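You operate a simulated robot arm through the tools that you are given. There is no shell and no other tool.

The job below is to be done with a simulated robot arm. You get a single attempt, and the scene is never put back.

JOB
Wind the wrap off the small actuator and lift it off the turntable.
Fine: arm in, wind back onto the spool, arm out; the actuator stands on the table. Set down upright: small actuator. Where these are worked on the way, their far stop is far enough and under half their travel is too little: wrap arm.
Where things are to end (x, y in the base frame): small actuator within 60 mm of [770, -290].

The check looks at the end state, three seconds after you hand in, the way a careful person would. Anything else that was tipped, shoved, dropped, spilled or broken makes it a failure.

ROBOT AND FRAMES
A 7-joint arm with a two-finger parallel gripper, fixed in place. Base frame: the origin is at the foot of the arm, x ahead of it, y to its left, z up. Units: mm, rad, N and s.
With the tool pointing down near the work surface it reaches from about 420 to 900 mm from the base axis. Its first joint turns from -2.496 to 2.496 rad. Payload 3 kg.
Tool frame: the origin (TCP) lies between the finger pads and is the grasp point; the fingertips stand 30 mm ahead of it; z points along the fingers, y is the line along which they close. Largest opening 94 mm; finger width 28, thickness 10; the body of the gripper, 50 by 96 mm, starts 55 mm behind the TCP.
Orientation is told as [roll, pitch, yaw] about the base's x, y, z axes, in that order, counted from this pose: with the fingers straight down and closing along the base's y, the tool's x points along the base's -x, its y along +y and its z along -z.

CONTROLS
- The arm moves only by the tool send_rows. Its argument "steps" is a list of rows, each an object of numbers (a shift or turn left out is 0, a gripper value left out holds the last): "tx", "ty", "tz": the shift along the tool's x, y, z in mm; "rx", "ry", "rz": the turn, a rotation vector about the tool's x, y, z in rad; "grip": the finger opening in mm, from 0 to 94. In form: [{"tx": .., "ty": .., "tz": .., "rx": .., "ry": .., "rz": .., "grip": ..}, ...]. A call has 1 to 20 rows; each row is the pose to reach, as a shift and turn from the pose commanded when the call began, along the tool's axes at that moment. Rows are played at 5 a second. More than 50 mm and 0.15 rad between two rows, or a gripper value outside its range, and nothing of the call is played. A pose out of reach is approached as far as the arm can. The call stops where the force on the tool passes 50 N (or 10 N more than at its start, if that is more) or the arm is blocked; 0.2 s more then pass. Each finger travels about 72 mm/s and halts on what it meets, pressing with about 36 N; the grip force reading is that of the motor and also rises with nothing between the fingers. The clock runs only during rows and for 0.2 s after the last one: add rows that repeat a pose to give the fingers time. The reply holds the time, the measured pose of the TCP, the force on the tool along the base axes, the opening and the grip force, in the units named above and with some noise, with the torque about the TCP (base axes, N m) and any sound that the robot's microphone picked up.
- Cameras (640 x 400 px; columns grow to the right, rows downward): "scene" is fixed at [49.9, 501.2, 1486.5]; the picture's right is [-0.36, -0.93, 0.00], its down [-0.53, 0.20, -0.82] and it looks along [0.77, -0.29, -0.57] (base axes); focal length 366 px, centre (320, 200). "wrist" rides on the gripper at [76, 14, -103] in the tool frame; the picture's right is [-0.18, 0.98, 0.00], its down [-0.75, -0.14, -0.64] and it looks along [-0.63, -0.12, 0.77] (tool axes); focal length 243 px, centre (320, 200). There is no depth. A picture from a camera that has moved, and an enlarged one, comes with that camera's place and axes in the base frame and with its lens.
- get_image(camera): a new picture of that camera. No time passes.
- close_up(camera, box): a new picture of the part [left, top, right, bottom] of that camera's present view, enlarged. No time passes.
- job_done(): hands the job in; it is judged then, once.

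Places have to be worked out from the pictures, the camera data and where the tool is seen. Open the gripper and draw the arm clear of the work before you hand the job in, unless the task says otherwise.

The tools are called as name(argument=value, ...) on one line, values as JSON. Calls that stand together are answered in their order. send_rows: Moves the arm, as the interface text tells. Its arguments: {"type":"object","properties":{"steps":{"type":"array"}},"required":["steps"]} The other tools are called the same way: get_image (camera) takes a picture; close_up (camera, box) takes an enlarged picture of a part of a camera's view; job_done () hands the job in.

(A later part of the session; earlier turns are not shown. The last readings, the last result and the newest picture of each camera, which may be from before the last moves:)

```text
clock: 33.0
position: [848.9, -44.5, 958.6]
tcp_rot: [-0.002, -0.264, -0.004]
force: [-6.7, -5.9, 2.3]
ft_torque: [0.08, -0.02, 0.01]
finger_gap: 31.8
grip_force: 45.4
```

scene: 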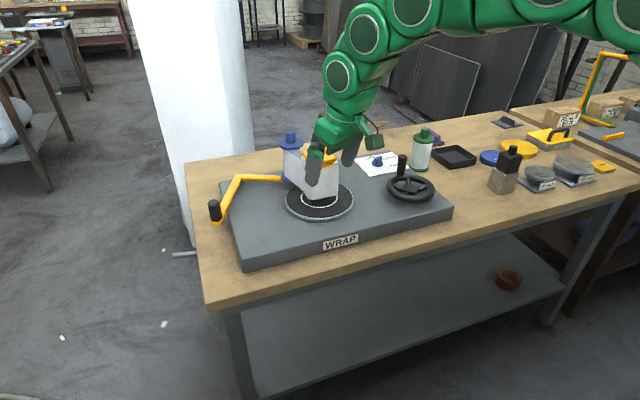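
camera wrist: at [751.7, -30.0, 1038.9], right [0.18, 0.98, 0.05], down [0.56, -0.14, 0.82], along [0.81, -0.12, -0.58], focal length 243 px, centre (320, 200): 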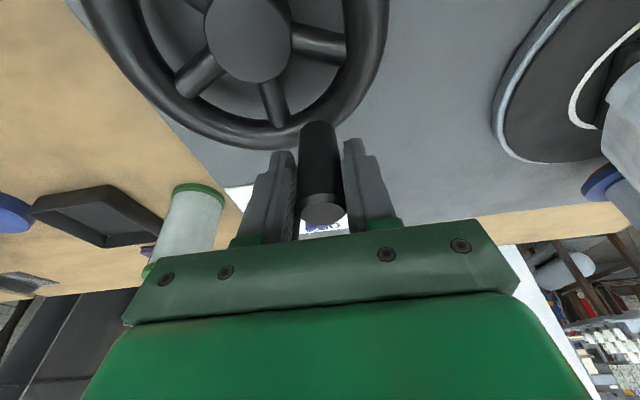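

Re-gripped at (848.9, -44.5), which fits hub (794, -68.5) and radius 60. I turn counter-clockwise by half a turn.

send_rows(steps=[{"tx": 4.2, "ty": 8.3, "tz": -1.1}, {"tx": 9.7, "ty": 15.8, "tz": -2.6}, {"tx": 16.3, "ty": 22.3, "tz": -4.4}, {"tx": 23.7, "ty": 27.7, "tz": -6.4}, {"tx": 32, "ty": 31.8, "tz": -8.6}, {"tx": 40.6, "ty": 34.6, "tz": -11}, {"tx": 49.6, "ty": 35.9, "tz": -13.4}, {"tx": 58.7, "ty": 35.7, "tz": -15.9}, {"tx": 67.7, "ty": 34, "tz": -18.3}, {"tx": 76.3, "ty": 31, "tz": -20.6}, {"tx": 84.3, "ty": 26.5, "tz": -22.8}, {"tx": 91.5, "ty": 20.9, "tz": -24.7}, {"tx": 97.8, "ty": 14.1, "tz": -26.4}, {"tx": 103, "ty": 6.3, "tz": -27.8}, {"tx": 107, "ty": -2.1, "tz": -28.9}, {"tx": 109.7, "ty": -11.1, "tz": -29.6}, {"tx": 110.9, "ty": -20.5, "tz": -30}, {"tx": 110.7, "ty": -29.9, "tz": -29.9}, {"tx": 109.1, "ty": -39.1, "tz": -29.5}, {"tx": 106.2, "ty": -48, "tz": -28.7}])

close_up(camera="scene", box=[260, 130, 360, 220])

```text
clock: 34.8
position: [791.9, -9.8, 958.5]
tcp_rot: [0.0, -0.264, -0.006]
force: [-1.8, -3.8, 0.6]
ft_torque: [0.24, 0.23, -0.04]
finger_gap: 31.2
grip_force: 44.6
stopped in row 8: the force on the tool passed its limit at 52 N (the readings are from after the stop); the commanded pose is now the measured one
```

```text
4.44 times, centred on (310, 175) of scene
camera zoom: at [49.9, 501.2, 1486.5], right [-0.36, -0.93, 0.0], down [-0.53, 0.2, -0.82], along [0.77, -0.29, -0.57], focal length 1628 px, centre (364, 311)
```

zoom: 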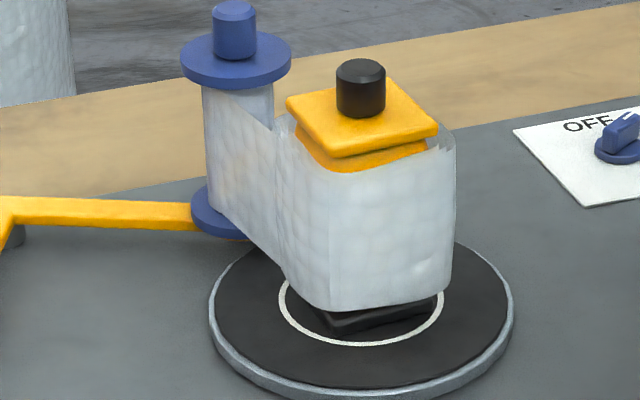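

Forces keep peaking because a rigid grip fights the circle. I switch method: release, lift out, close the fingers with the tool straight down, and push the crank handle from behind.

send_rows(steps=[{"grip": 70}, {"grip": 70}, {"tx": -9, "tz": -34, "grip": 70}, {"tx": -18.3, "tz": -67.6, "grip": 70}, {"tx": -18.3, "tz": -67.6, "ry": 0.132, "grip": 0}, {"tx": -18.3, "tz": -67.6, "ry": 0.264, "grip": 0}, {"tx": -18.3, "tz": -67.6, "ry": 0.264, "grip": 0}, {"tx": -18.3, "tz": -67.6, "ry": 0.264, "grip": 0}])

get_image(camera="wrist")

close_up(camera="scene", box=[200, 110, 440, 240])

```text
clock: 36.6
position: [791.2, -10.0, 1029.7]
tcp_rot: [-0.001, 0.001, -0.007]
force: [0.2, 0.2, 0.6]
ft_torque: [0.01, 0.02, -0.01]
finger_gap: 0.0
grip_force: 33.5
```

```text
taken
camera wrist: at [715.9, 5.8, 1131.4], right [0.19, 0.98, 0.0], down [0.75, -0.14, 0.64], along [0.63, -0.12, -0.77], focal length 243 px, centre (320, 200)
```

wrist: 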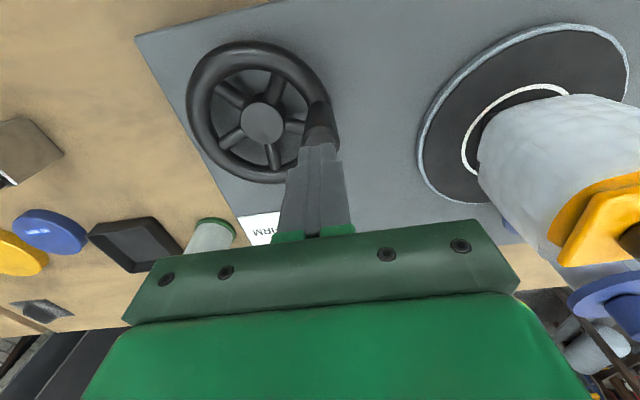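

```text
2.67 times, centred on (320, 175) of scene
camera zoom: at [49.9, 501.2, 1486.5], right [-0.36, -0.93, 0.0], down [-0.53, 0.2, -0.82], along [0.77, -0.29, -0.57], focal length 977 px, centre (320, 267)
```

zoom: 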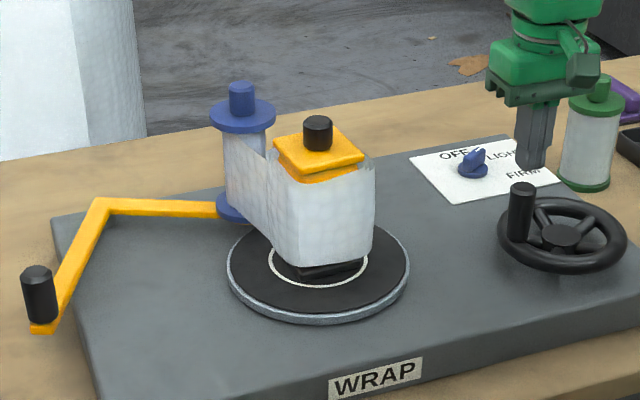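

The handle is free at φ≈90°. I place the closed fingers behind it on the circle at about φ=50° and lower.

send_rows(steps=[{"tx": -41.4, "ty": -11.5}, {"tx": -41.4, "ty": -11.5}, {"tx": -41.4, "ty": -11.5, "tz": 40}, {"tx": -41.4, "ty": -11.5, "tz": 77}, {"tx": -41.4, "ty": -11.5, "tz": 77}])

close_up(camera="scene", box=[360, 110, 460, 220])

```text
clock: 37.8
position: [833.6, -21.9, 951.5]
tcp_rot: [0.0, 0.001, -0.005]
force: [-0.1, -0.4, -0.8]
ft_torque: [-0.01, -0.03, 0.02]
finger_gap: 0.0
grip_force: 33.3
```

```text
3.64 times, centred on (410, 165) of scene
camera zoom: at [49.9, 501.2, 1486.5], right [-0.36, -0.93, 0.0], down [-0.53, 0.2, -0.82], along [0.77, -0.29, -0.57], focal length 1332 px, centre (-7, 327)
```

zoom: 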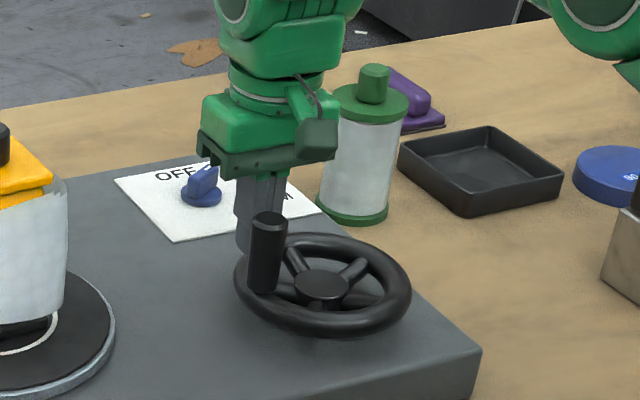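

I push the crank counter-clockwise along the circle, 12° per row, through 240°.

send_rows(steps=[{"tx": 10.4, "ty": 7}, {"tx": 22, "ty": 11.7}, {"tx": 34.4, "ty": 13.9}, {"tx": 46.9, "ty": 13.5}, {"tx": 59.1, "ty": 10.4}, {"tx": 70.4, "ty": 4.9}, {"tx": 80.2, "ty": -2.8}, {"tx": 88.3, "ty": -12.4}, {"tx": 94.2, "ty": -23.5}, {"tx": 97.7, "ty": -35.5}, {"tx": 98.5, "ty": -48.1}, {"tx": 96.8, "ty": -60.5}, {"tx": 92.5, "ty": -72.3}, {"tx": 85.9, "ty": -82.9}, {"tx": 77.1, "ty": -91.9}, {"tx": 66.7, "ty": -98.9}, {"tx": 55.1, "ty": -103.6}, {"tx": 42.8, "ty": -105.8}, {"tx": 30.2, "ty": -105.4}, {"tx": 18.1, "ty": -102.3}])

close_up(camera="scene", box=[260, 130, 360, 220])

close_up(camera="scene", box=[360, 110, 460, 220])

```text
clock: 42.0
position: [814.0, -123.6, 951.5]
tcp_rot: [0.0, 0.0, -0.003]
force: [0.7, 0.3, -0.7]
ft_torque: [-0.01, 0.02, 0.0]
finger_gap: 0.3
grip_force: 32.9
```

```text
4.44 times, centred on (310, 175) of scene
camera zoom: at [49.9, 501.2, 1486.5], right [-0.36, -0.93, 0.0], down [-0.53, 0.2, -0.82], along [0.77, -0.29, -0.57], focal length 1628 px, centre (364, 311)
```

zoom: 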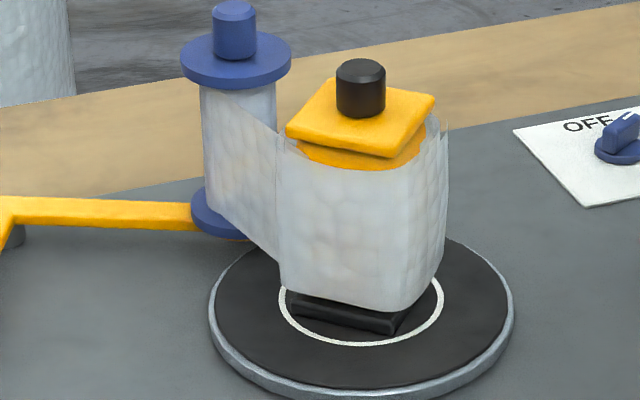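

```text
3.64 times, centred on (410, 165) of scene
camera zoom: at [49.9, 501.2, 1486.5], right [-0.36, -0.93, 0.0], down [-0.53, 0.2, -0.82], along [0.77, -0.29, -0.57], focal length 1332 px, centre (-7, 327)
```

zoom: 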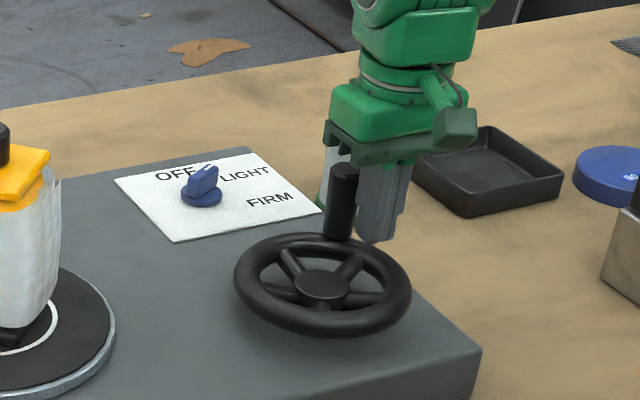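

Pushing works with almost no force, and the spool is now thicker (78 px), so film is winding back. I continue counter-clockwise by 300°.

send_rows(steps=[{"tx": -13.9, "ty": 7.2}, {"tx": -25.4, "ty": 17.8}, {"tx": -33.9, "ty": 31}, {"tx": -38.6, "ty": 46}, {"tx": -39.3, "ty": 61.6}, {"tx": -35.9, "ty": 76.9}, {"tx": -28.6, "ty": 90.8}, {"tx": -18.1, "ty": 102.3}, {"tx": -4.8, "ty": 110.8}, {"tx": 10.1, "ty": 115.5}, {"tx": 25.8, "ty": 116.2}, {"tx": 41, "ty": 112.8}, {"tx": 54.9, "ty": 105.5}, {"tx": 66.5, "ty": 95}, {"tx": 74.9, "ty": 81.7}, {"tx": 79.6, "ty": 66.8}, {"tx": 80.3, "ty": 51.2}, {"tx": 76.9, "ty": 35.9}, {"tx": 69.7, "ty": 22}, {"tx": 59.1, "ty": 10.4}])

close_up(camera="scene", box=[260, 130, 360, 220])

get_image(camera="scene")

```text
clock: 46.2
position: [755.1, -114.0, 951.3]
tcp_rot: [-0.001, -0.001, -0.006]
force: [0.9, 0.6, -0.5]
ft_torque: [0.0, 0.01, 0.02]
finger_gap: 0.0
grip_force: 33.1
```

```text
4.44 times, centred on (310, 175) of scene
camera zoom: at [49.9, 501.2, 1486.5], right [-0.36, -0.93, 0.0], down [-0.53, 0.2, -0.82], along [0.77, -0.29, -0.57], focal length 1628 px, centre (364, 311)
```

zoom: 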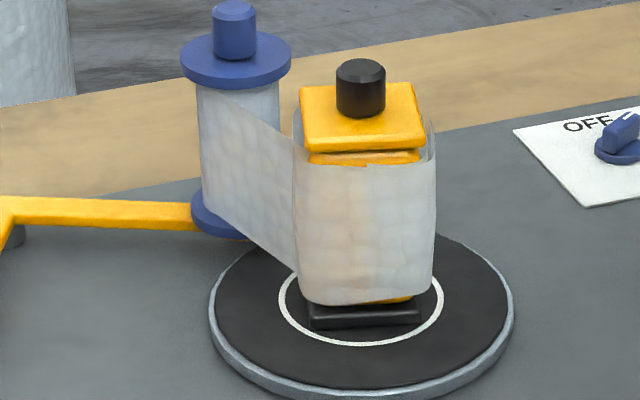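

```text
taken
```

scene: 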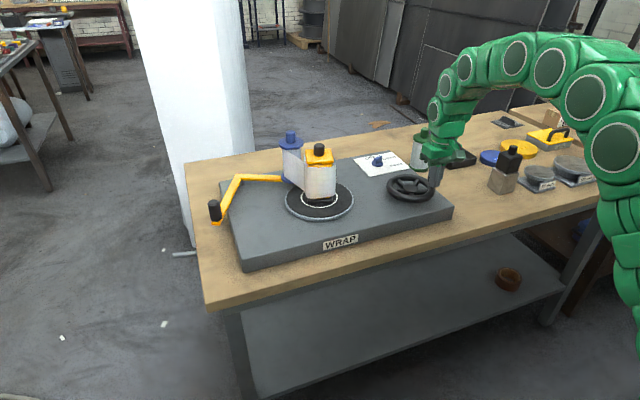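

The wrap is visibly thinner and yellow shows through it. Another 300° counter-clockwise.

send_rows(steps=[{"tx": -13.2, "ty": -8.4}, {"tx": -28.2, "ty": -13.1}, {"tx": -43.8, "ty": -13.8}, {"tx": -59.1, "ty": -10.4}, {"tx": -73, "ty": -3.2}, {"tx": -84.5, "ty": 7.4}, {"tx": -93, "ty": 20.6}, {"tx": -97.7, "ty": 35.5}, {"tx": -98.3, "ty": 51.2}, {"tx": -95, "ty": 66.5}, {"tx": -87.7, "ty": 80.4}, {"tx": -77.1, "ty": 91.9}, {"tx": -63.9, "ty": 100.3}, {"tx": -49, "ty": 105.1}, {"tx": -33.3, "ty": 105.7}, {"tx": -18.1, "ty": 102.3}, {"tx": -4.2, "ty": 95.1}, {"tx": 7.4, "ty": 84.5}, {"tx": 15.8, "ty": 71.3}, {"tx": 20.5, "ty": 56.4}])

close_up(camera="scene", box=[260, 130, 360, 220])

```text
clock: 50.4
position: [733.6, -57.4, 951.3]
tcp_rot: [0.001, 0.001, -0.005]
force: [0.3, 0.1, 0.1]
ft_torque: [-0.03, -0.01, -0.02]
finger_gap: 0.1
grip_force: 33.1
```

```text
4.44 times, centred on (310, 175) of scene
camera zoom: at [49.9, 501.2, 1486.5], right [-0.36, -0.93, 0.0], down [-0.53, 0.2, -0.82], along [0.77, -0.29, -0.57], focal length 1628 px, centre (364, 311)
```

zoom: 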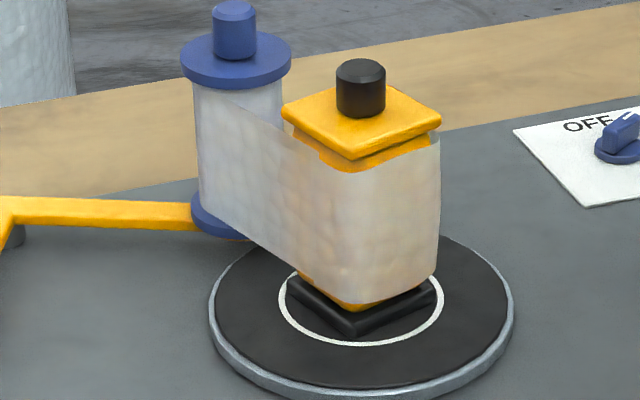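

Only a layer or so is left. I continue in smaller bites: 150° counter-clockwise, then look.

send_rows(steps=[{"tx": 0.7, "ty": -15.7}, {"tx": -2.7, "ty": -30.9}, {"tx": -9.9, "ty": -44.8}, {"tx": -20.5, "ty": -56.4}, {"tx": -33.7, "ty": -64.8}, {"tx": -48.7, "ty": -69.5}, {"tx": -64.3, "ty": -70.2}, {"tx": -79.6, "ty": -66.8}, {"tx": -93.5, "ty": -59.6}, {"tx": -105, "ty": -49}])

close_up(camera="scene", box=[260, 130, 360, 220])

```text
clock: 52.6
position: [838.8, -106.7, 954.1]
tcp_rot: [0.0, -0.002, -0.003]
force: [0.0, 0.4, 0.2]
ft_torque: [-0.02, -0.03, -0.01]
finger_gap: 0.2
grip_force: 32.9
```

```text
4.44 times, centred on (310, 175) of scene
camera zoom: at [49.9, 501.2, 1486.5], right [-0.36, -0.93, 0.0], down [-0.53, 0.2, -0.82], along [0.77, -0.29, -0.57], focal length 1628 px, centre (364, 311)
```

zoom: 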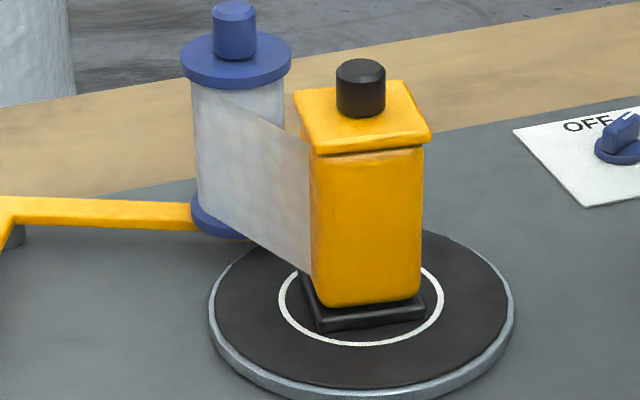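

The near faces are bare with only the web left. I turn another 75° and look again.

send_rows(steps=[{"tx": -8.4, "ty": 13.2}, {"tx": -13.1, "ty": 28.2}, {"tx": -13.8, "ty": 43.8}, {"tx": -10.4, "ty": 59.1}, {"tx": -3.2, "ty": 73}])

close_up(camera="scene", box=[260, 130, 360, 220])

get_image(camera="wrist")

```text
clock: 53.8
position: [843.1, -32.2, 951.6]
tcp_rot: [0.0, -0.002, -0.004]
force: [-0.4, 1.1, -0.3]
ft_torque: [0.0, 0.02, -0.03]
finger_gap: 0.3
grip_force: 33.4
```

```text
4.44 times, centred on (310, 175) of scene
camera zoom: at [49.9, 501.2, 1486.5], right [-0.36, -0.93, 0.0], down [-0.53, 0.2, -0.82], along [0.77, -0.29, -0.57], focal length 1628 px, centre (364, 311)
```

zoom: 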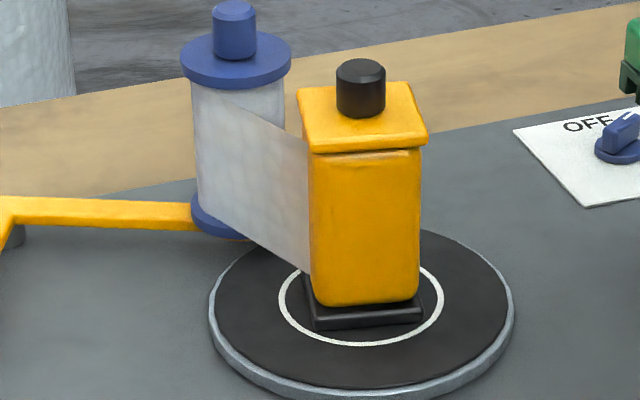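

```text
taken
camera wrist: at [767.9, -16.7, 1053.8], right [0.19, 0.98, 0.0], down [0.75, -0.14, 0.64], along [0.63, -0.12, -0.77], focal length 243 px, centre (320, 200)
```

wrist: 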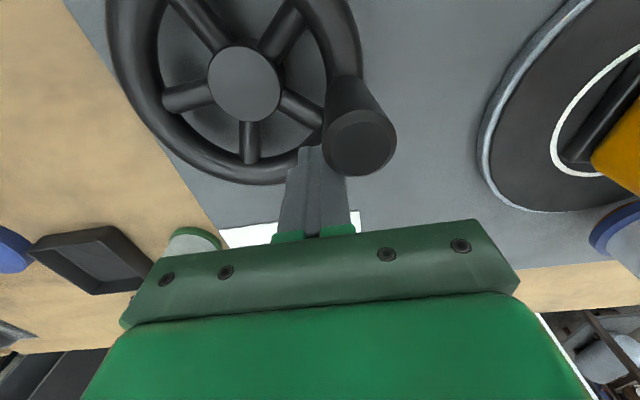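

The web is still attached to the left face. I continue another 150° to make sure it all comes off, watching for a stop.

send_rows(steps=[{"tx": 10.6, "ty": 11.5}, {"tx": 23.8, "ty": 20}, {"tx": 38.7, "ty": 24.7}, {"tx": 54.4, "ty": 25.4}, {"tx": 69.7, "ty": 22}, {"tx": 83.6, "ty": 14.7}])

close_up(camera="scene", box=[260, 130, 360, 220])

get_image(camera="scene")

```text
clock: 55.2
position: [760.4, -18.5, 952.1]
tcp_rot: [0.001, 0.0, -0.004]
force: [-0.2, 0.3, -1.1]
ft_torque: [0.0, -0.03, -0.01]
finger_gap: 0.0
grip_force: 32.6
```

```text
4.44 times, centred on (310, 175) of scene
camera zoom: at [49.9, 501.2, 1486.5], right [-0.36, -0.93, 0.0], down [-0.53, 0.2, -0.82], along [0.77, -0.29, -0.57], focal length 1628 px, centre (364, 311)
```

zoom: 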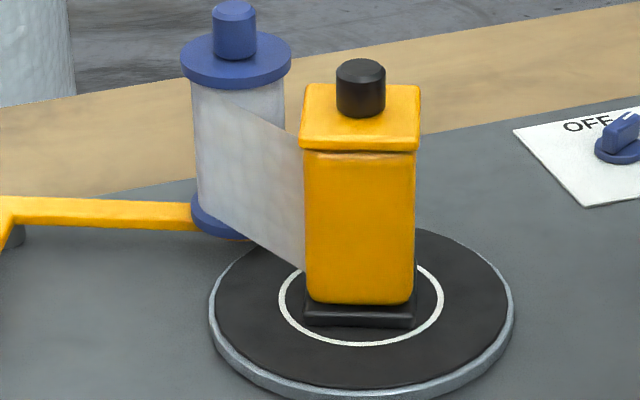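

```text
taken
```

scene: 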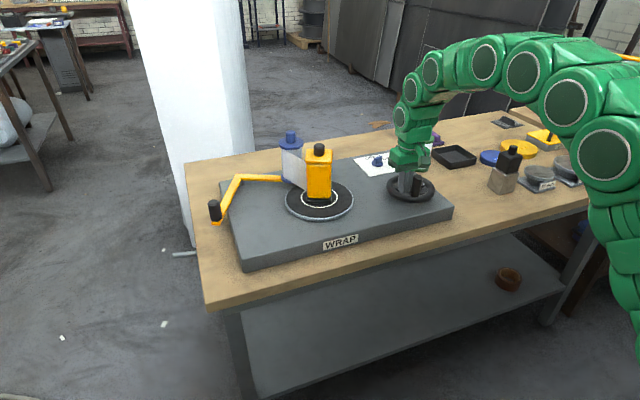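

All faces are bare and the spool has stopped growing (94 px in the last three views), so the film is wound back. I lift off the wheel and go back toward the wrap arm's handle.

send_rows(steps=[{"tz": -50}, {"tz": -100}, {"tx": 17, "ty": 38, "tz": -111, "rz": -0.061, "grip": 94}, {"tx": 34, "ty": 76, "tz": -122, "rz": -0.123}, {"tx": 51, "ty": 114, "tz": -133, "rz": -0.184}, {"tx": 69, "ty": 152, "tz": -144, "rz": -0.246}, {"tx": 86, "ty": 191, "tz": -155, "rz": -0.307}, {"tx": 103, "ty": 229, "tz": -166, "rz": -0.369}, {"tx": 120, "ty": 267, "tz": -176, "rz": -0.434}, {"tx": 120, "ty": 267, "tz": -176, "rz": -0.434}])

close_up(camera="scene", box=[200, 110, 440, 240])

get_image(camera="wrist")

```text
clock: 57.4
position: [640.7, 251.1, 1127.8]
tcp_rot: [-0.001, 0.0, 0.432]
force: [0.1, 0.7, -0.1]
ft_torque: [0.02, -0.01, -0.02]
finger_gap: 93.7
grip_force: 0.1
```

```text
2.67 times, centred on (320, 175) of scene
camera zoom: at [49.9, 501.2, 1486.5], right [-0.36, -0.93, 0.0], down [-0.53, 0.2, -0.82], along [0.77, -0.29, -0.57], focal length 977 px, centre (320, 267)
```

zoom: 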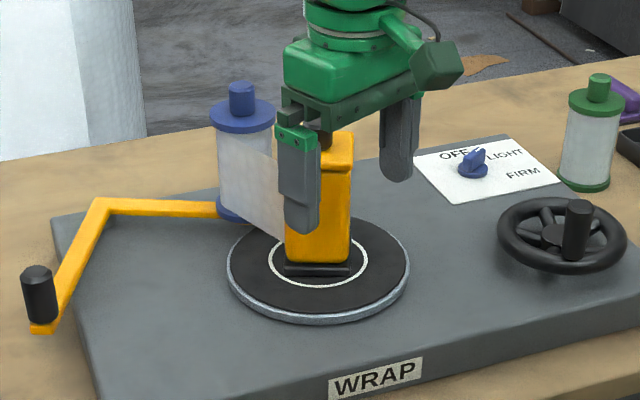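

```text
taken
camera wrist: at [566.2, 232.4, 1229.8], right [-0.24, 0.97, 0.0], down [0.74, 0.19, 0.64], along [0.62, 0.16, -0.77], focal length 243 px, centre (320, 200)
```

wrist: 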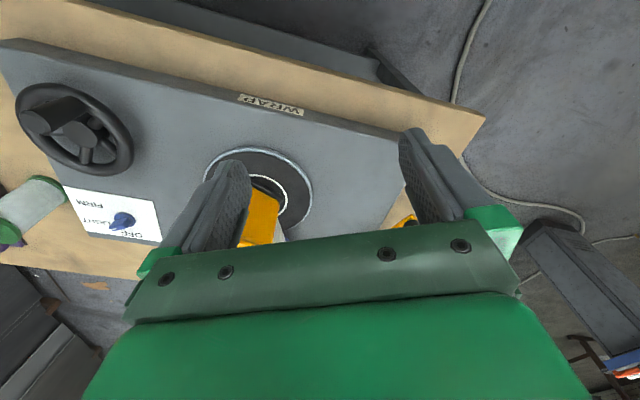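

Now I lower and tilt to the pre-grasp pose in front of the handle, which is at about (868, 490).

send_rows(steps=[{"tx": -18.8, "ty": 15.4, "tz": 22.4, "ry": -0.121}, {"tx": -37.6, "ty": 30.9, "tz": 44.9, "ry": -0.2425}, {"tx": -56.4, "ty": 46.3, "tz": 67.3, "ry": -0.364}, {"tx": -75.2, "ty": 61.7, "tz": 89.7, "ry": -0.485}, {"tx": -94, "ty": 77.2, "tz": 112.2, "ry": -0.606}, {"tx": -113, "ty": 92.6, "tz": 134.6, "ry": -0.7275}, {"tx": -131.7, "ty": 108, "tz": 157, "ry": -0.849}, {"tx": -150.5, "ty": 123.5, "tz": 179, "ry": -0.97}, {"tx": -150.5, "ty": 123.5, "tz": 179, "ry": -0.97}, {"tx": -150.5, "ty": 123.5, "tz": 179, "ry": -0.97}])

get_image(camera="wrist")

```text
clock: 59.6
position: [725.3, 424.4, 948.7]
tcp_rot: [-0.002, -0.971, 0.432]
force: [0.3, -0.5, 0.1]
ft_torque: [0.0, -0.01, -0.01]
finger_gap: 93.7
grip_force: 0.0
```

```text
taken
camera wrist: at [604.3, 385.0, 942.6], right [-0.32, 0.94, 0.15], down [-0.04, -0.17, 0.98], along [0.95, 0.3, 0.09], focal length 243 px, centre (320, 200)
```

wrist: 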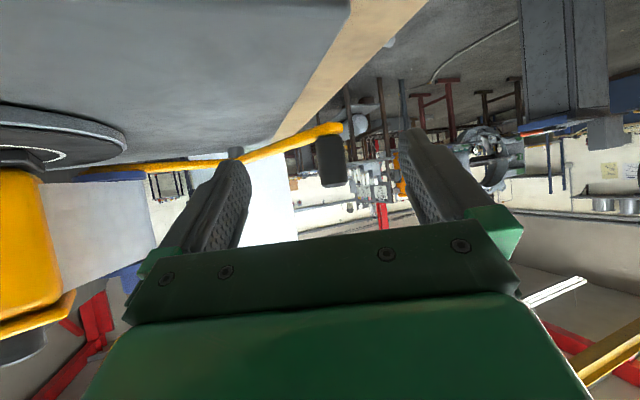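

The handle is centred between the fingers. I move forward 152 mm and close the cage to 42 mm.

send_rows(steps=[{"tx": -21.4, "tz": 31.4}, {"tx": -42.8, "tz": 62.7}, {"tx": -64.3, "tz": 94.1}, {"tx": -85.7, "tz": 125.5}, {"tx": -85.7, "tz": 125.5, "grip": 42}, {"tx": -85.7, "tz": 125.5, "grip": 42}, {"tx": -85.7, "tz": 125.5, "grip": 42}, {"tx": -85.7, "tz": 125.5, "grip": 42}])

get_image(camera="wrist")

```text
clock: 60.5
position: [801.8, 496.5, 916.7]
tcp_rot: [-0.057, -0.874, 0.499]
force: [-6.4, -23.1, -0.1]
ft_torque: [-0.15, 0.04, -1.32]
finger_gap: 94.2
grip_force: 0.3
stopped in row 4: the force on the tool passed its limit at 216 N (the readings are from after the stop); the commanded pose is now the measured one
```

```text
taken
camera wrist: at [681.7, 455.0, 922.8], right [-0.33, 0.94, 0.11], down [0.04, -0.1, 0.99], along [0.94, 0.33, 0.0], focal length 243 px, centre (320, 200)
```

wrist: 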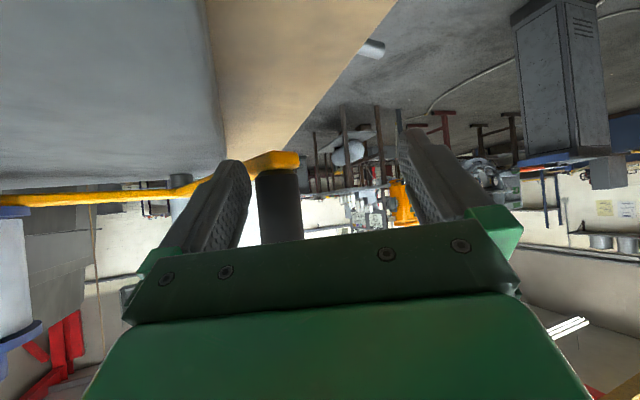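

The arm swerved off its line and hit something hard at 216 N. I look at the scene before doing anything else.

get_image(camera="scene")

close_up(camera="scene", box=[180, 110, 400, 260])

```text
taken
```

scene: 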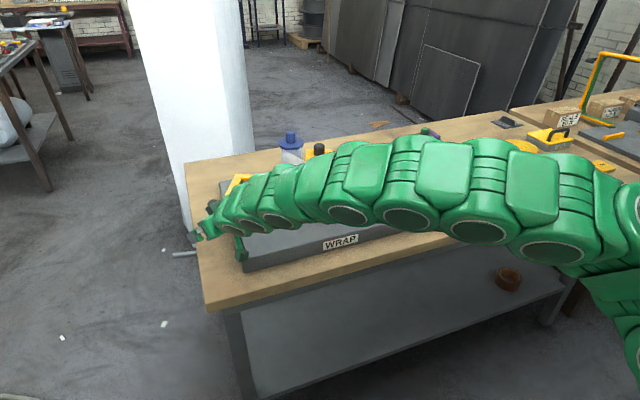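

```text
2.67 times, centred on (290, 185) of scene
camera zoom: at [49.9, 501.2, 1486.5], right [-0.36, -0.93, 0.0], down [-0.53, 0.2, -0.82], along [0.77, -0.29, -0.57], focal length 977 px, centre (400, 240)
```

zoom: 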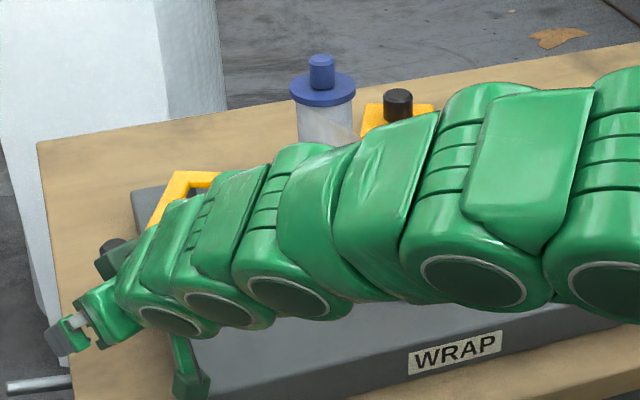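

The forearm is nearly straight, so the arm lost its line near full stretch; the handle is still at (868, 487) just ahead of the right finger, and the actuator still stands. I retract gently along the tool axis, which moves both back and up.

send_rows(steps=[{"tz": -10}, {"tz": -20}, {"tz": -35}, {"tz": -50}, {"tz": -65}, {"tz": -80}, {"tz": -95}, {"tz": -95}])

get_image(camera="wrist")

close_up(camera="scene", box=[180, 110, 400, 260])

```text
clock: 62.3
position: [734.0, 469.0, 978.3]
tcp_rot: [-0.057, -0.881, 0.504]
force: [0.2, -0.7, -0.3]
ft_torque: [0.0, 0.02, -0.03]
finger_gap: 94.1
grip_force: 0.0
```

```text
taken
camera wrist: at [614.1, 426.8, 984.1], right [-0.33, 0.94, 0.11], down [0.03, -0.1, 0.99], along [0.94, 0.33, 0.0], focal length 243 px, centre (320, 200)
```

wrist: 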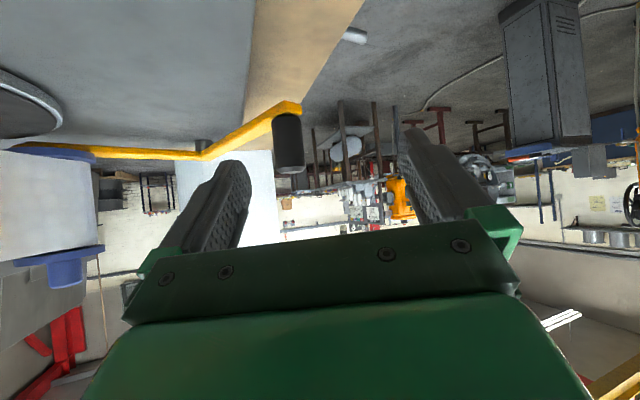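

```text
2.67 times, centred on (290, 185) of scene
camera zoom: at [49.9, 501.2, 1486.5], right [-0.36, -0.93, 0.0], down [-0.53, 0.2, -0.82], along [0.77, -0.29, -0.57], focal length 977 px, centre (400, 240)
```

zoom: 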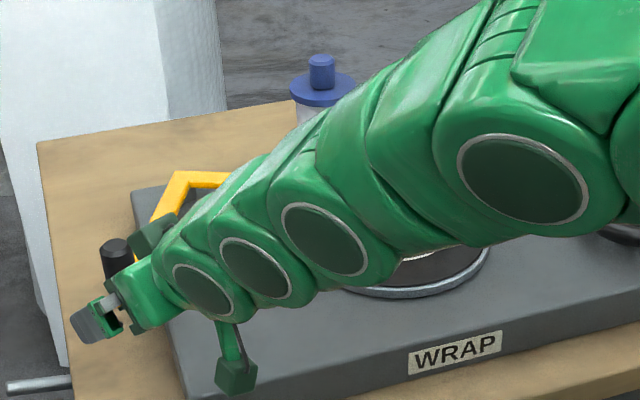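

Nothing was displaced. I square the tool up (roll 0, tilt about 1.05, heading 0.50) and line it up laterally with the handle at a safer height.

send_rows(steps=[{"tx": 2, "ty": -12, "tz": 6.5, "rx": -0.014, "ry": -0.043}, {"tx": 4, "ty": -24, "tz": 13, "rx": -0.028, "ry": -0.085}, {"tx": 6, "ty": -36, "tz": 19.6, "rx": -0.043, "ry": -0.128}, {"tx": 8.2, "ty": -48, "tz": 26.2, "rx": -0.057, "ry": -0.17}, {"tx": 8.2, "ty": -48, "tz": 26.2, "rx": -0.057, "ry": -0.17}])

get_image(camera="wrist")

get_image(camera="scene")

```text
clock: 63.5
position: [769.8, 431.6, 957.9]
tcp_rot: [-0.006, -1.048, 0.513]
force: [0.4, 0.3, -0.5]
ft_torque: [0.02, 0.01, 0.01]
finger_gap: 94.3
grip_force: 0.0
```

```text
taken
camera wrist: at [652.6, 384.0, 941.3], right [-0.4, 0.9, 0.16], down [-0.09, -0.21, 0.97], along [0.91, 0.37, 0.17], focal length 243 px, centre (320, 200)
```

wrist: 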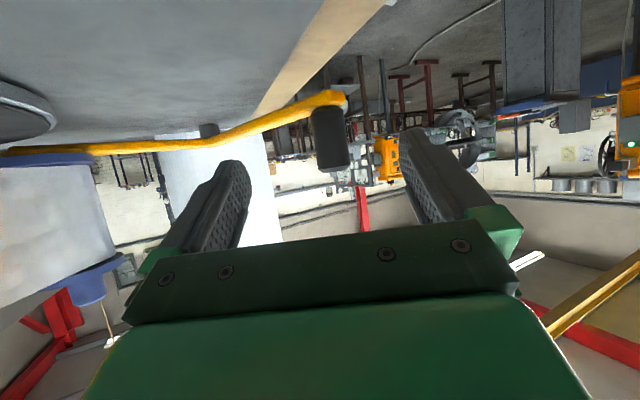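

```text
taken
```

scene: 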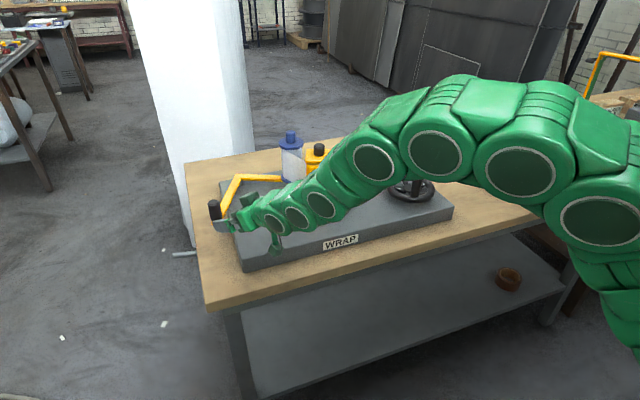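

The alignment is good, with the handle at about (868, 493), 115 mm ahead. I advance slowly in two stages.

send_rows(steps=[{"tx": -4.6, "ty": 0.5, "tz": 10}, {"tx": -9.3, "ty": 1, "tz": 20}, {"tx": -13.9, "ty": 1.5, "tz": 30}, {"tx": -18.6, "ty": 2, "tz": 40}, {"tx": -23.2, "ty": 2.5, "tz": 50}])

```text
clock: 64.7
position: [815.3, 460.7, 952.6]
tcp_rot: [-0.007, -1.048, 0.513]
force: [1.2, 0.0, 0.3]
ft_torque: [-0.01, -0.02, 0.01]
finger_gap: 93.9
grip_force: 0.1
```

send_rows(steps=[{"tx": -4.6, "ty": 0.3, "tz": 9.4}, {"tx": -9.3, "ty": 0.6, "tz": 18.8}, {"tx": -13.9, "ty": 0.9, "tz": 28.2}, {"tx": -18.6, "ty": 1.2, "tz": 37.6}, {"tx": -23.2, "ty": 1.5, "tz": 47}, {"tx": -25.7, "ty": 1.5, "tz": 52}])

get_image(camera="wrist")

```text
clock: 66.1
position: [866.9, 490.8, 948.0]
tcp_rot: [-0.005, -1.048, 0.511]
force: [-0.2, 0.1, -0.2]
ft_torque: [0.03, 0.0, 0.0]
finger_gap: 93.8
grip_force: 0.0
```

```text
taken
camera wrist: at [749.4, 442.7, 933.0], right [-0.4, 0.9, 0.16], down [-0.09, -0.21, 0.97], along [0.91, 0.37, 0.16], focal length 243 px, centre (320, 200)
```

wrist: 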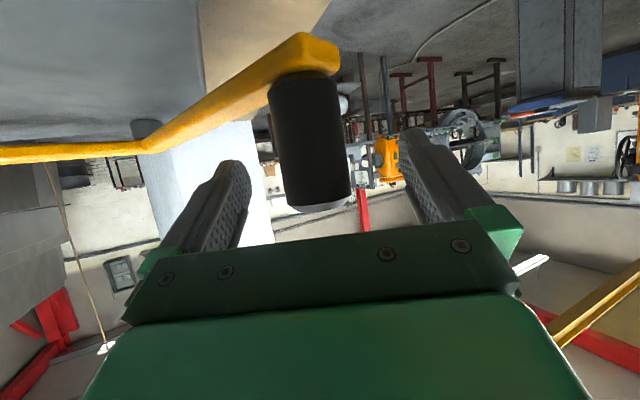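

The handle is caged centrally. I narrow the fingers to 42 mm and draw the handle back along its arc toward the out position.

send_rows(steps=[{"grip": 42}, {"grip": 42}, {"grip": 42}, {"grip": 42}, {"tx": 5.5, "ty": -8.2, "tz": -9.5}, {"tx": 10.9, "ty": -16.4, "tz": -18.9}, {"tx": 15, "ty": -23, "tz": -26}, {"tx": 19.3, "ty": -29.9, "tz": -33.5}, {"tx": 23, "ty": -37.5, "tz": -40.2}, {"tx": 27, "ty": -45.4, "tz": -46.9}, {"tx": 30.4, "ty": -54.2, "tz": -52.7}, {"tx": 33.7, "ty": -63, "tz": -58.5}, {"tx": 37, "ty": -71.4, "tz": -64}, {"tx": 40.1, "ty": -79.8, "tz": -69.6}, {"tx": 41.3, "ty": -84.2, "tz": -71.7}, {"tx": 41.3, "ty": -84.2, "tz": -71.7}])

get_image(camera="wrist")

close_up(camera="scene", box=[180, 110, 400, 260])

```text
clock: 69.5
position: [833.6, 377.4, 949.2]
tcp_rot: [-0.01, -1.051, 0.516]
force: [-16.7, 19.6, 1.1]
ft_torque: [0.14, 0.25, 0.09]
finger_gap: 56.3
grip_force: 12.5
```

```text
taken
camera wrist: at [717.1, 329.3, 933.2], right [-0.4, 0.9, 0.16], down [-0.09, -0.21, 0.97], along [0.91, 0.37, 0.16], focal length 243 px, centre (320, 200)
```

wrist: 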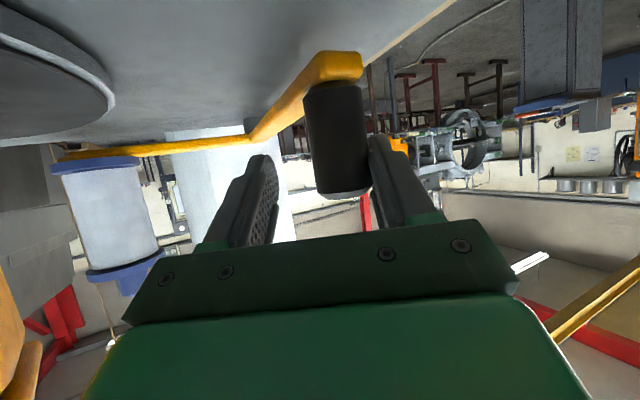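

```text
2.67 times, centred on (290, 185) of scene
camera zoom: at [49.9, 501.2, 1486.5], right [-0.36, -0.93, 0.0], down [-0.53, 0.2, -0.82], along [0.77, -0.29, -0.57], focal length 977 px, centre (400, 240)
```

zoom: 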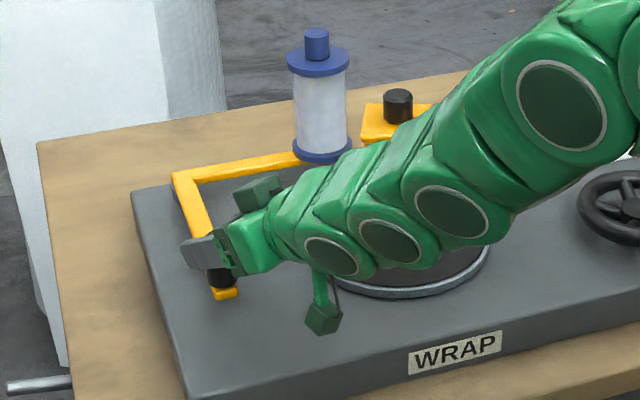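

The arm is back against its out stop (about 25 N on the finger) and the web is gone. I open, re-centre and back out.

send_rows(steps=[{"ty": 6, "grip": 94}, {"ty": 12, "grip": 94}, {"ty": 12, "grip": 94}, {"ty": 12, "grip": 94}, {"tx": 16, "ty": 12, "tz": -28}, {"tx": 32, "ty": 12, "tz": -56}, {"tx": 48, "ty": 12, "tz": -84}, {"tx": 65, "ty": 12, "tz": -112}, {"tx": 65, "ty": 12, "tz": -112}])

get_image(camera="wrist")

```text
clock: 71.5
position: [715.9, 325.1, 948.0]
tcp_rot: [-0.007, -1.046, 0.513]
force: [-0.5, 0.8, 0.2]
ft_torque: [0.01, 0.03, -0.02]
finger_gap: 94.1
grip_force: 0.0
```

```text
taken
camera wrist: at [598.7, 276.4, 932.5], right [-0.4, 0.9, 0.16], down [-0.09, -0.21, 0.97], along [0.91, 0.37, 0.17], focal length 243 px, centre (320, 200)
```

wrist: 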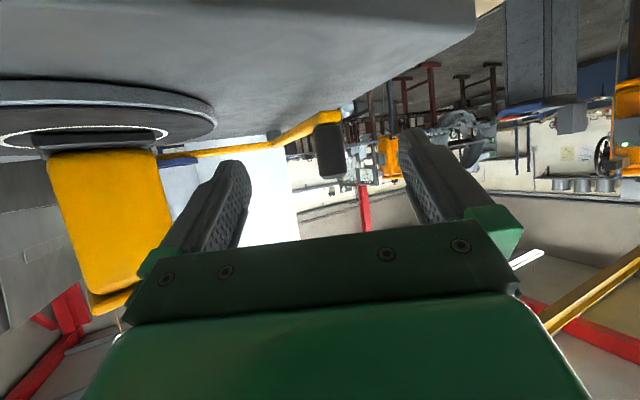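

The wrap arm stays out. I rise and bring the tool upright to inspect the bare actuator's pose before grasping it.

send_rows(steps=[{"tx": -16.7, "ty": -12, "tz": -34.3, "ry": 0.13}, {"tx": -33.5, "ty": -24, "tz": -68.5, "ry": 0.26}, {"tx": -50, "ty": -36, "tz": -103, "ry": 0.39}, {"tx": -67, "ty": -48, "tz": -137, "ry": 0.52}, {"tx": -84, "ty": -60, "tz": -171, "ry": 0.65}, {"tx": -100.5, "ty": -71.6, "tz": -205.6, "ry": 0.78}, {"tx": -100.5, "ty": -71.6, "tz": -205.6, "ry": 0.78}])

get_image(camera="wrist")

get_image(camera="scene")

```text
clock: 73.1
position: [638.4, 200.7, 1137.0]
tcp_rot: [0.0, -0.268, 0.504]
force: [-0.5, -0.2, 0.4]
ft_torque: [-0.01, 0.01, 0.0]
finger_gap: 94.1
grip_force: 0.0
```

```text
taken
camera wrist: at [543.5, 165.7, 1215.3], right [-0.32, 0.95, 0.05], down [0.56, 0.15, 0.82], along [0.77, 0.29, -0.57], focal length 243 px, centre (320, 200)
```

wrist: 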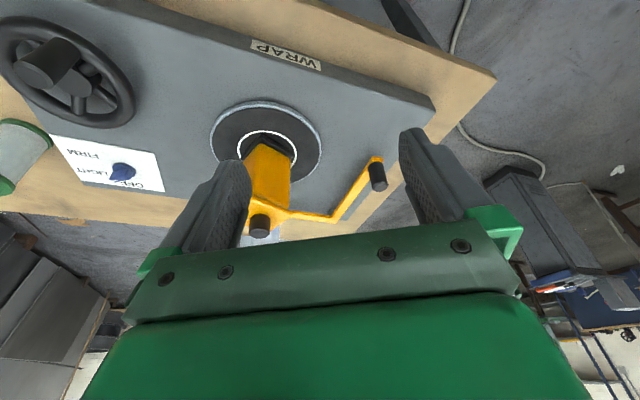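

```text
taken
```

scene: 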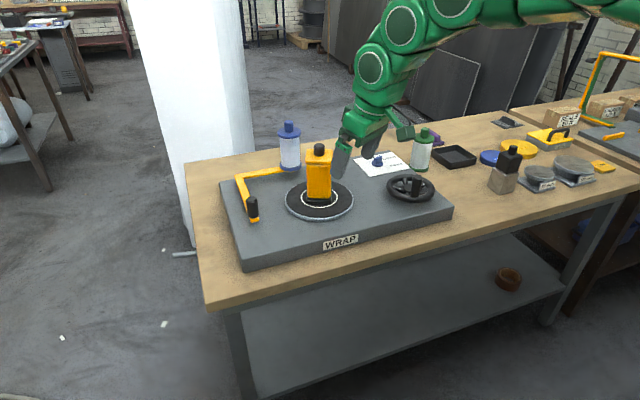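

close_up(camera="scene", box=[275, 135, 365, 225])

close_up(camera="wrist", box=[190, 80, 350, 250])

```text
4.44 times, centred on (320, 180) of scene
camera zoom: at [49.9, 501.2, 1486.5], right [-0.36, -0.93, 0.0], down [-0.53, 0.2, -0.82], along [0.77, -0.29, -0.57], focal length 1628 px, centre (320, 289)
```

zoom: 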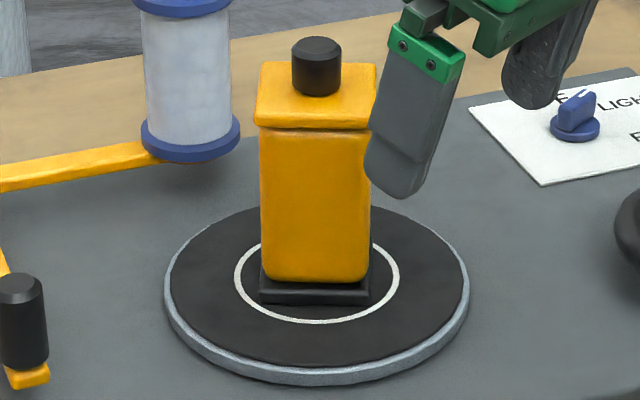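

```text
2.35 times, centred on (270, 165) of wrist
camera zoom: at [543.5, 165.7, 1215.3], right [-0.32, 0.95, 0.05], down [0.56, 0.15, 0.82], along [0.77, 0.29, -0.57], focal length 571 px, centre (438, 282)
```

zoom: 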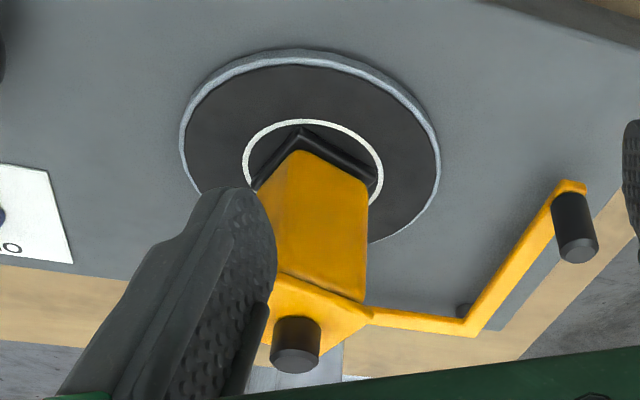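

The actuator stands square to the view: its body is about 68 mm wide, the cap about 75 mm, and the knob top about z 1062, centred near (852, 194) with its faces turned about -23° to my axes. I turn the tool to match and come to a pre-grasp point in front of it.

send_rows(steps=[{"tx": -6.7, "ty": 1.3, "tz": 10.3, "rx": 0.0346, "rz": 0.126}, {"tx": -13.4, "ty": 2.6, "tz": 20.6, "rx": 0.0691, "rz": 0.252}, {"tx": -20, "ty": 3.9, "tz": 31, "rx": 0.1037, "rz": 0.378}, {"tx": -27, "ty": 5.1, "tz": 41, "rx": 0.1383, "rz": 0.5036}, {"tx": -33.6, "ty": 6.4, "tz": 51.4, "rx": 0.173, "rz": 0.6295}, {"tx": -40.3, "ty": 7.7, "tz": 61.7, "rx": 0.2074, "rz": 0.7554}, {"tx": -47, "ty": 9, "tz": 72, "rx": 0.242, "rz": 0.8813}, {"tx": -47, "ty": 9, "tz": 72, "rx": 0.242, "rz": 0.8813}])

get_image(camera="wrist")

```text
clock: 74.9
position: [689.4, 239.2, 1080.2]
tcp_rot: [-0.003, -0.27, -0.408]
force: [0.6, -0.3, -0.4]
ft_torque: [0.0, 0.01, 0.01]
finger_gap: 94.1
grip_force: 0.0
```

```text
taken
camera wrist: at [603.9, 293.1, 1158.6], right [0.55, 0.83, 0.05], down [0.45, -0.35, 0.82], along [0.7, -0.43, -0.57], focal length 243 px, centre (320, 200)
```

wrist: 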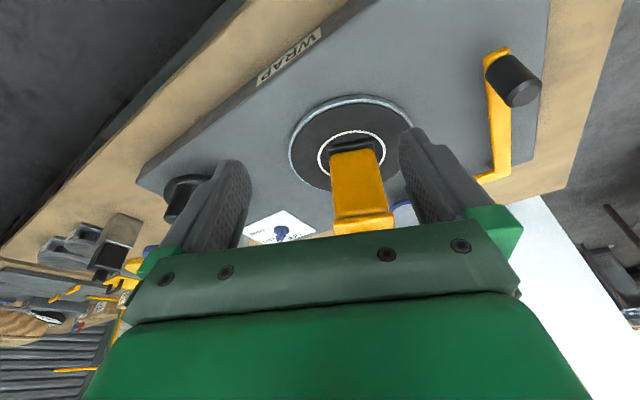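

I shift left 23 mm, lower to z 1018 and move a bit closer, then look again.

send_rows(steps=[{"tx": -11, "ty": 11.5, "tz": 35}, {"tx": -22, "ty": 23, "tz": 70.4}, {"tx": -22, "ty": 23, "tz": 70.4}, {"tx": -22, "ty": 23, "tz": 70.4}])

get_image(camera="wrist")

close_up(camera="scene", box=[260, 110, 380, 230])

```text
clock: 75.9
position: [736.4, 244.1, 1018.6]
tcp_rot: [-0.003, -0.271, -0.408]
force: [0.2, 0.8, 0.1]
ft_torque: [0.01, -0.04, -0.01]
finger_gap: 94.0
grip_force: 0.0
```

```text
taken
camera wrist: at [649.9, 298.9, 1097.4], right [0.55, 0.83, 0.05], down [0.45, -0.35, 0.82], along [0.7, -0.43, -0.57], focal length 243 px, centre (320, 200)
```

wrist: 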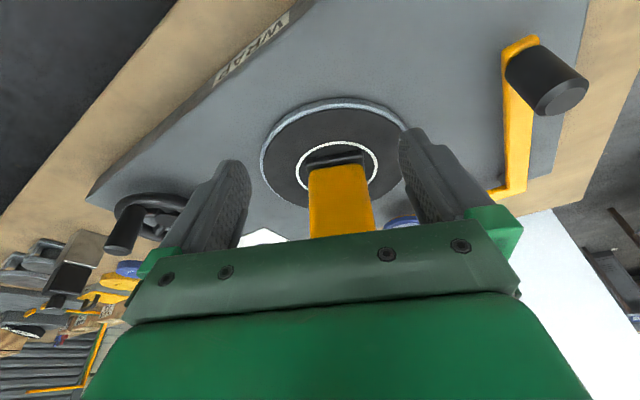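

```text
3.33 times, centred on (320, 170) of scene
camera zoom: at [49.9, 501.2, 1486.5], right [-0.36, -0.93, 0.0], down [-0.53, 0.2, -0.82], along [0.77, -0.29, -0.57], focal length 1221 px, centre (320, 300)
```

zoom: 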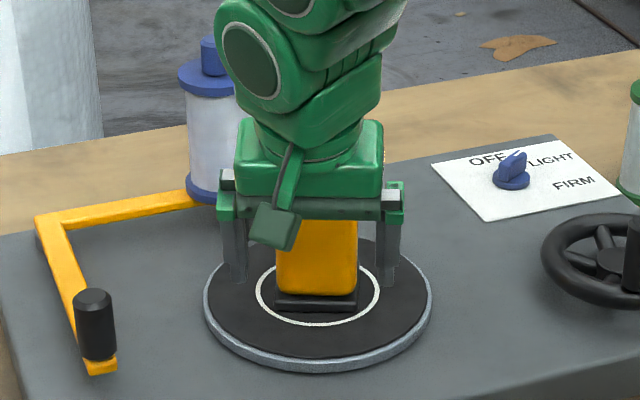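

The tool and body are square to each other. The actuator is about 5 mm left of my line and 119 mm ahead, so I slide forward slowly with the fingers straddling it.

send_rows(steps=[{"ty": 5}, {"tx": -19, "ty": 5, "tz": 5.3}, {"tx": -38, "ty": 5, "tz": 10.6}, {"tx": -57, "ty": 5, "tz": 16}, {"tx": -76, "ty": 5, "tz": 21.3}, {"tx": -76, "ty": 5, "tz": 21.3}])

get_image(camera="wrist")

close_up(camera="scene", box=[260, 110, 380, 230])

```text
clock: 77.3
position: [809.6, 216.6, 1020.0]
tcp_rot: [-0.003, -0.271, -0.405]
force: [0.2, 0.5, -0.4]
ft_torque: [0.01, 0.03, 0.01]
finger_gap: 94.0
grip_force: 0.1
```

```text
taken
camera wrist: at [724.2, 271.6, 1097.2], right [0.55, 0.83, 0.05], down [0.45, -0.35, 0.82], along [0.7, -0.43, -0.57], focal length 243 px, centre (320, 200)
```

wrist: 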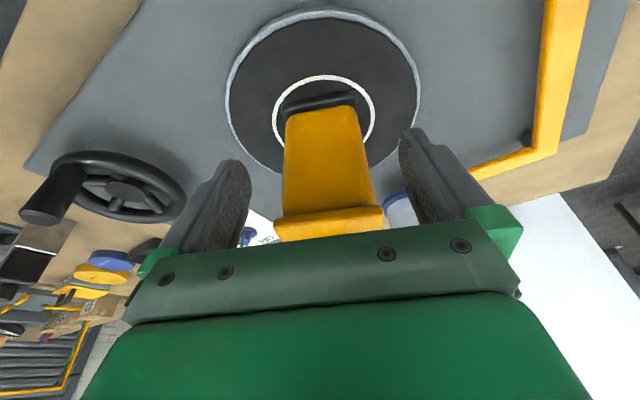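

```text
3.33 times, centred on (320, 170) of scene
camera zoom: at [49.9, 501.2, 1486.5], right [-0.36, -0.93, 0.0], down [-0.53, 0.2, -0.82], along [0.77, -0.29, -0.57], focal length 1221 px, centre (320, 300)
```

zoom: 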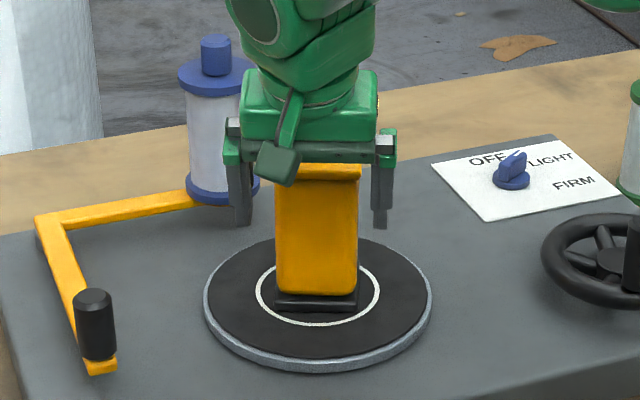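

The fingers straddle the cap with clearance on both sides. I advance the last 42 mm and close.

send_rows(steps=[{"tx": -13.5, "ty": 1, "tz": 3.7}, {"tx": -27, "ty": 2, "tz": 7.5}, {"tx": -40.5, "ty": 2, "tz": 11.2}, {"tx": -40.5, "ty": 2, "tz": 11.2}, {"tx": -40.5, "ty": 2, "tz": 11.2}])

get_image(camera="wrist")

close_up(camera="scene", box=[260, 110, 380, 230])

```text
clock: 78.5
position: [849.8, 202.8, 1019.6]
tcp_rot: [-0.002, -0.27, -0.406]
force: [-0.2, 0.2, 0.1]
ft_torque: [0.04, 0.0, -0.02]
finger_gap: 93.9
grip_force: 0.1
```

```text
taken
camera wrist: at [763.6, 256.7, 1097.0], right [0.55, 0.83, 0.05], down [0.45, -0.35, 0.82], along [0.7, -0.43, -0.57], focal length 243 px, centre (320, 200)
```

wrist: 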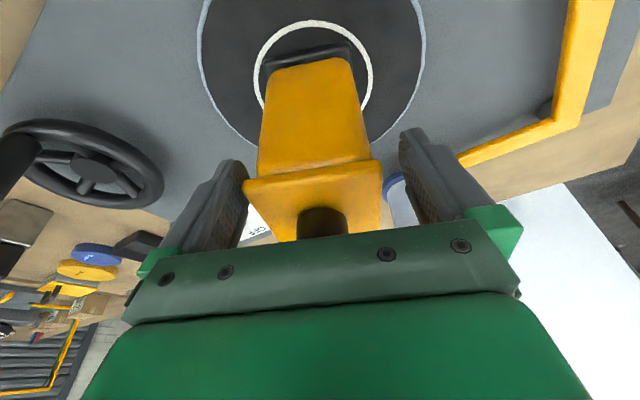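

```text
3.33 times, centred on (320, 170) of scene
camera zoom: at [49.9, 501.2, 1486.5], right [-0.36, -0.93, 0.0], down [-0.53, 0.2, -0.82], along [0.77, -0.29, -0.57], focal length 1221 px, centre (320, 300)
```

zoom: 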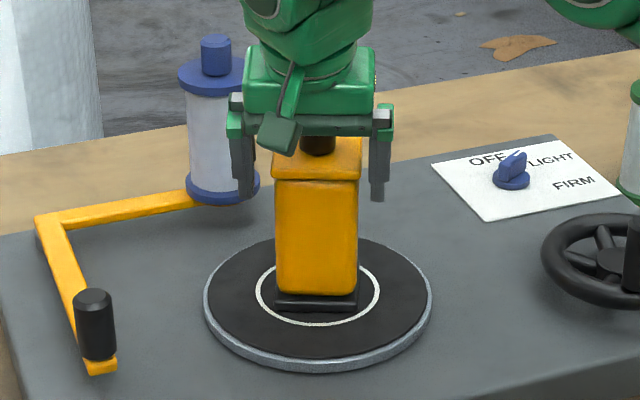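

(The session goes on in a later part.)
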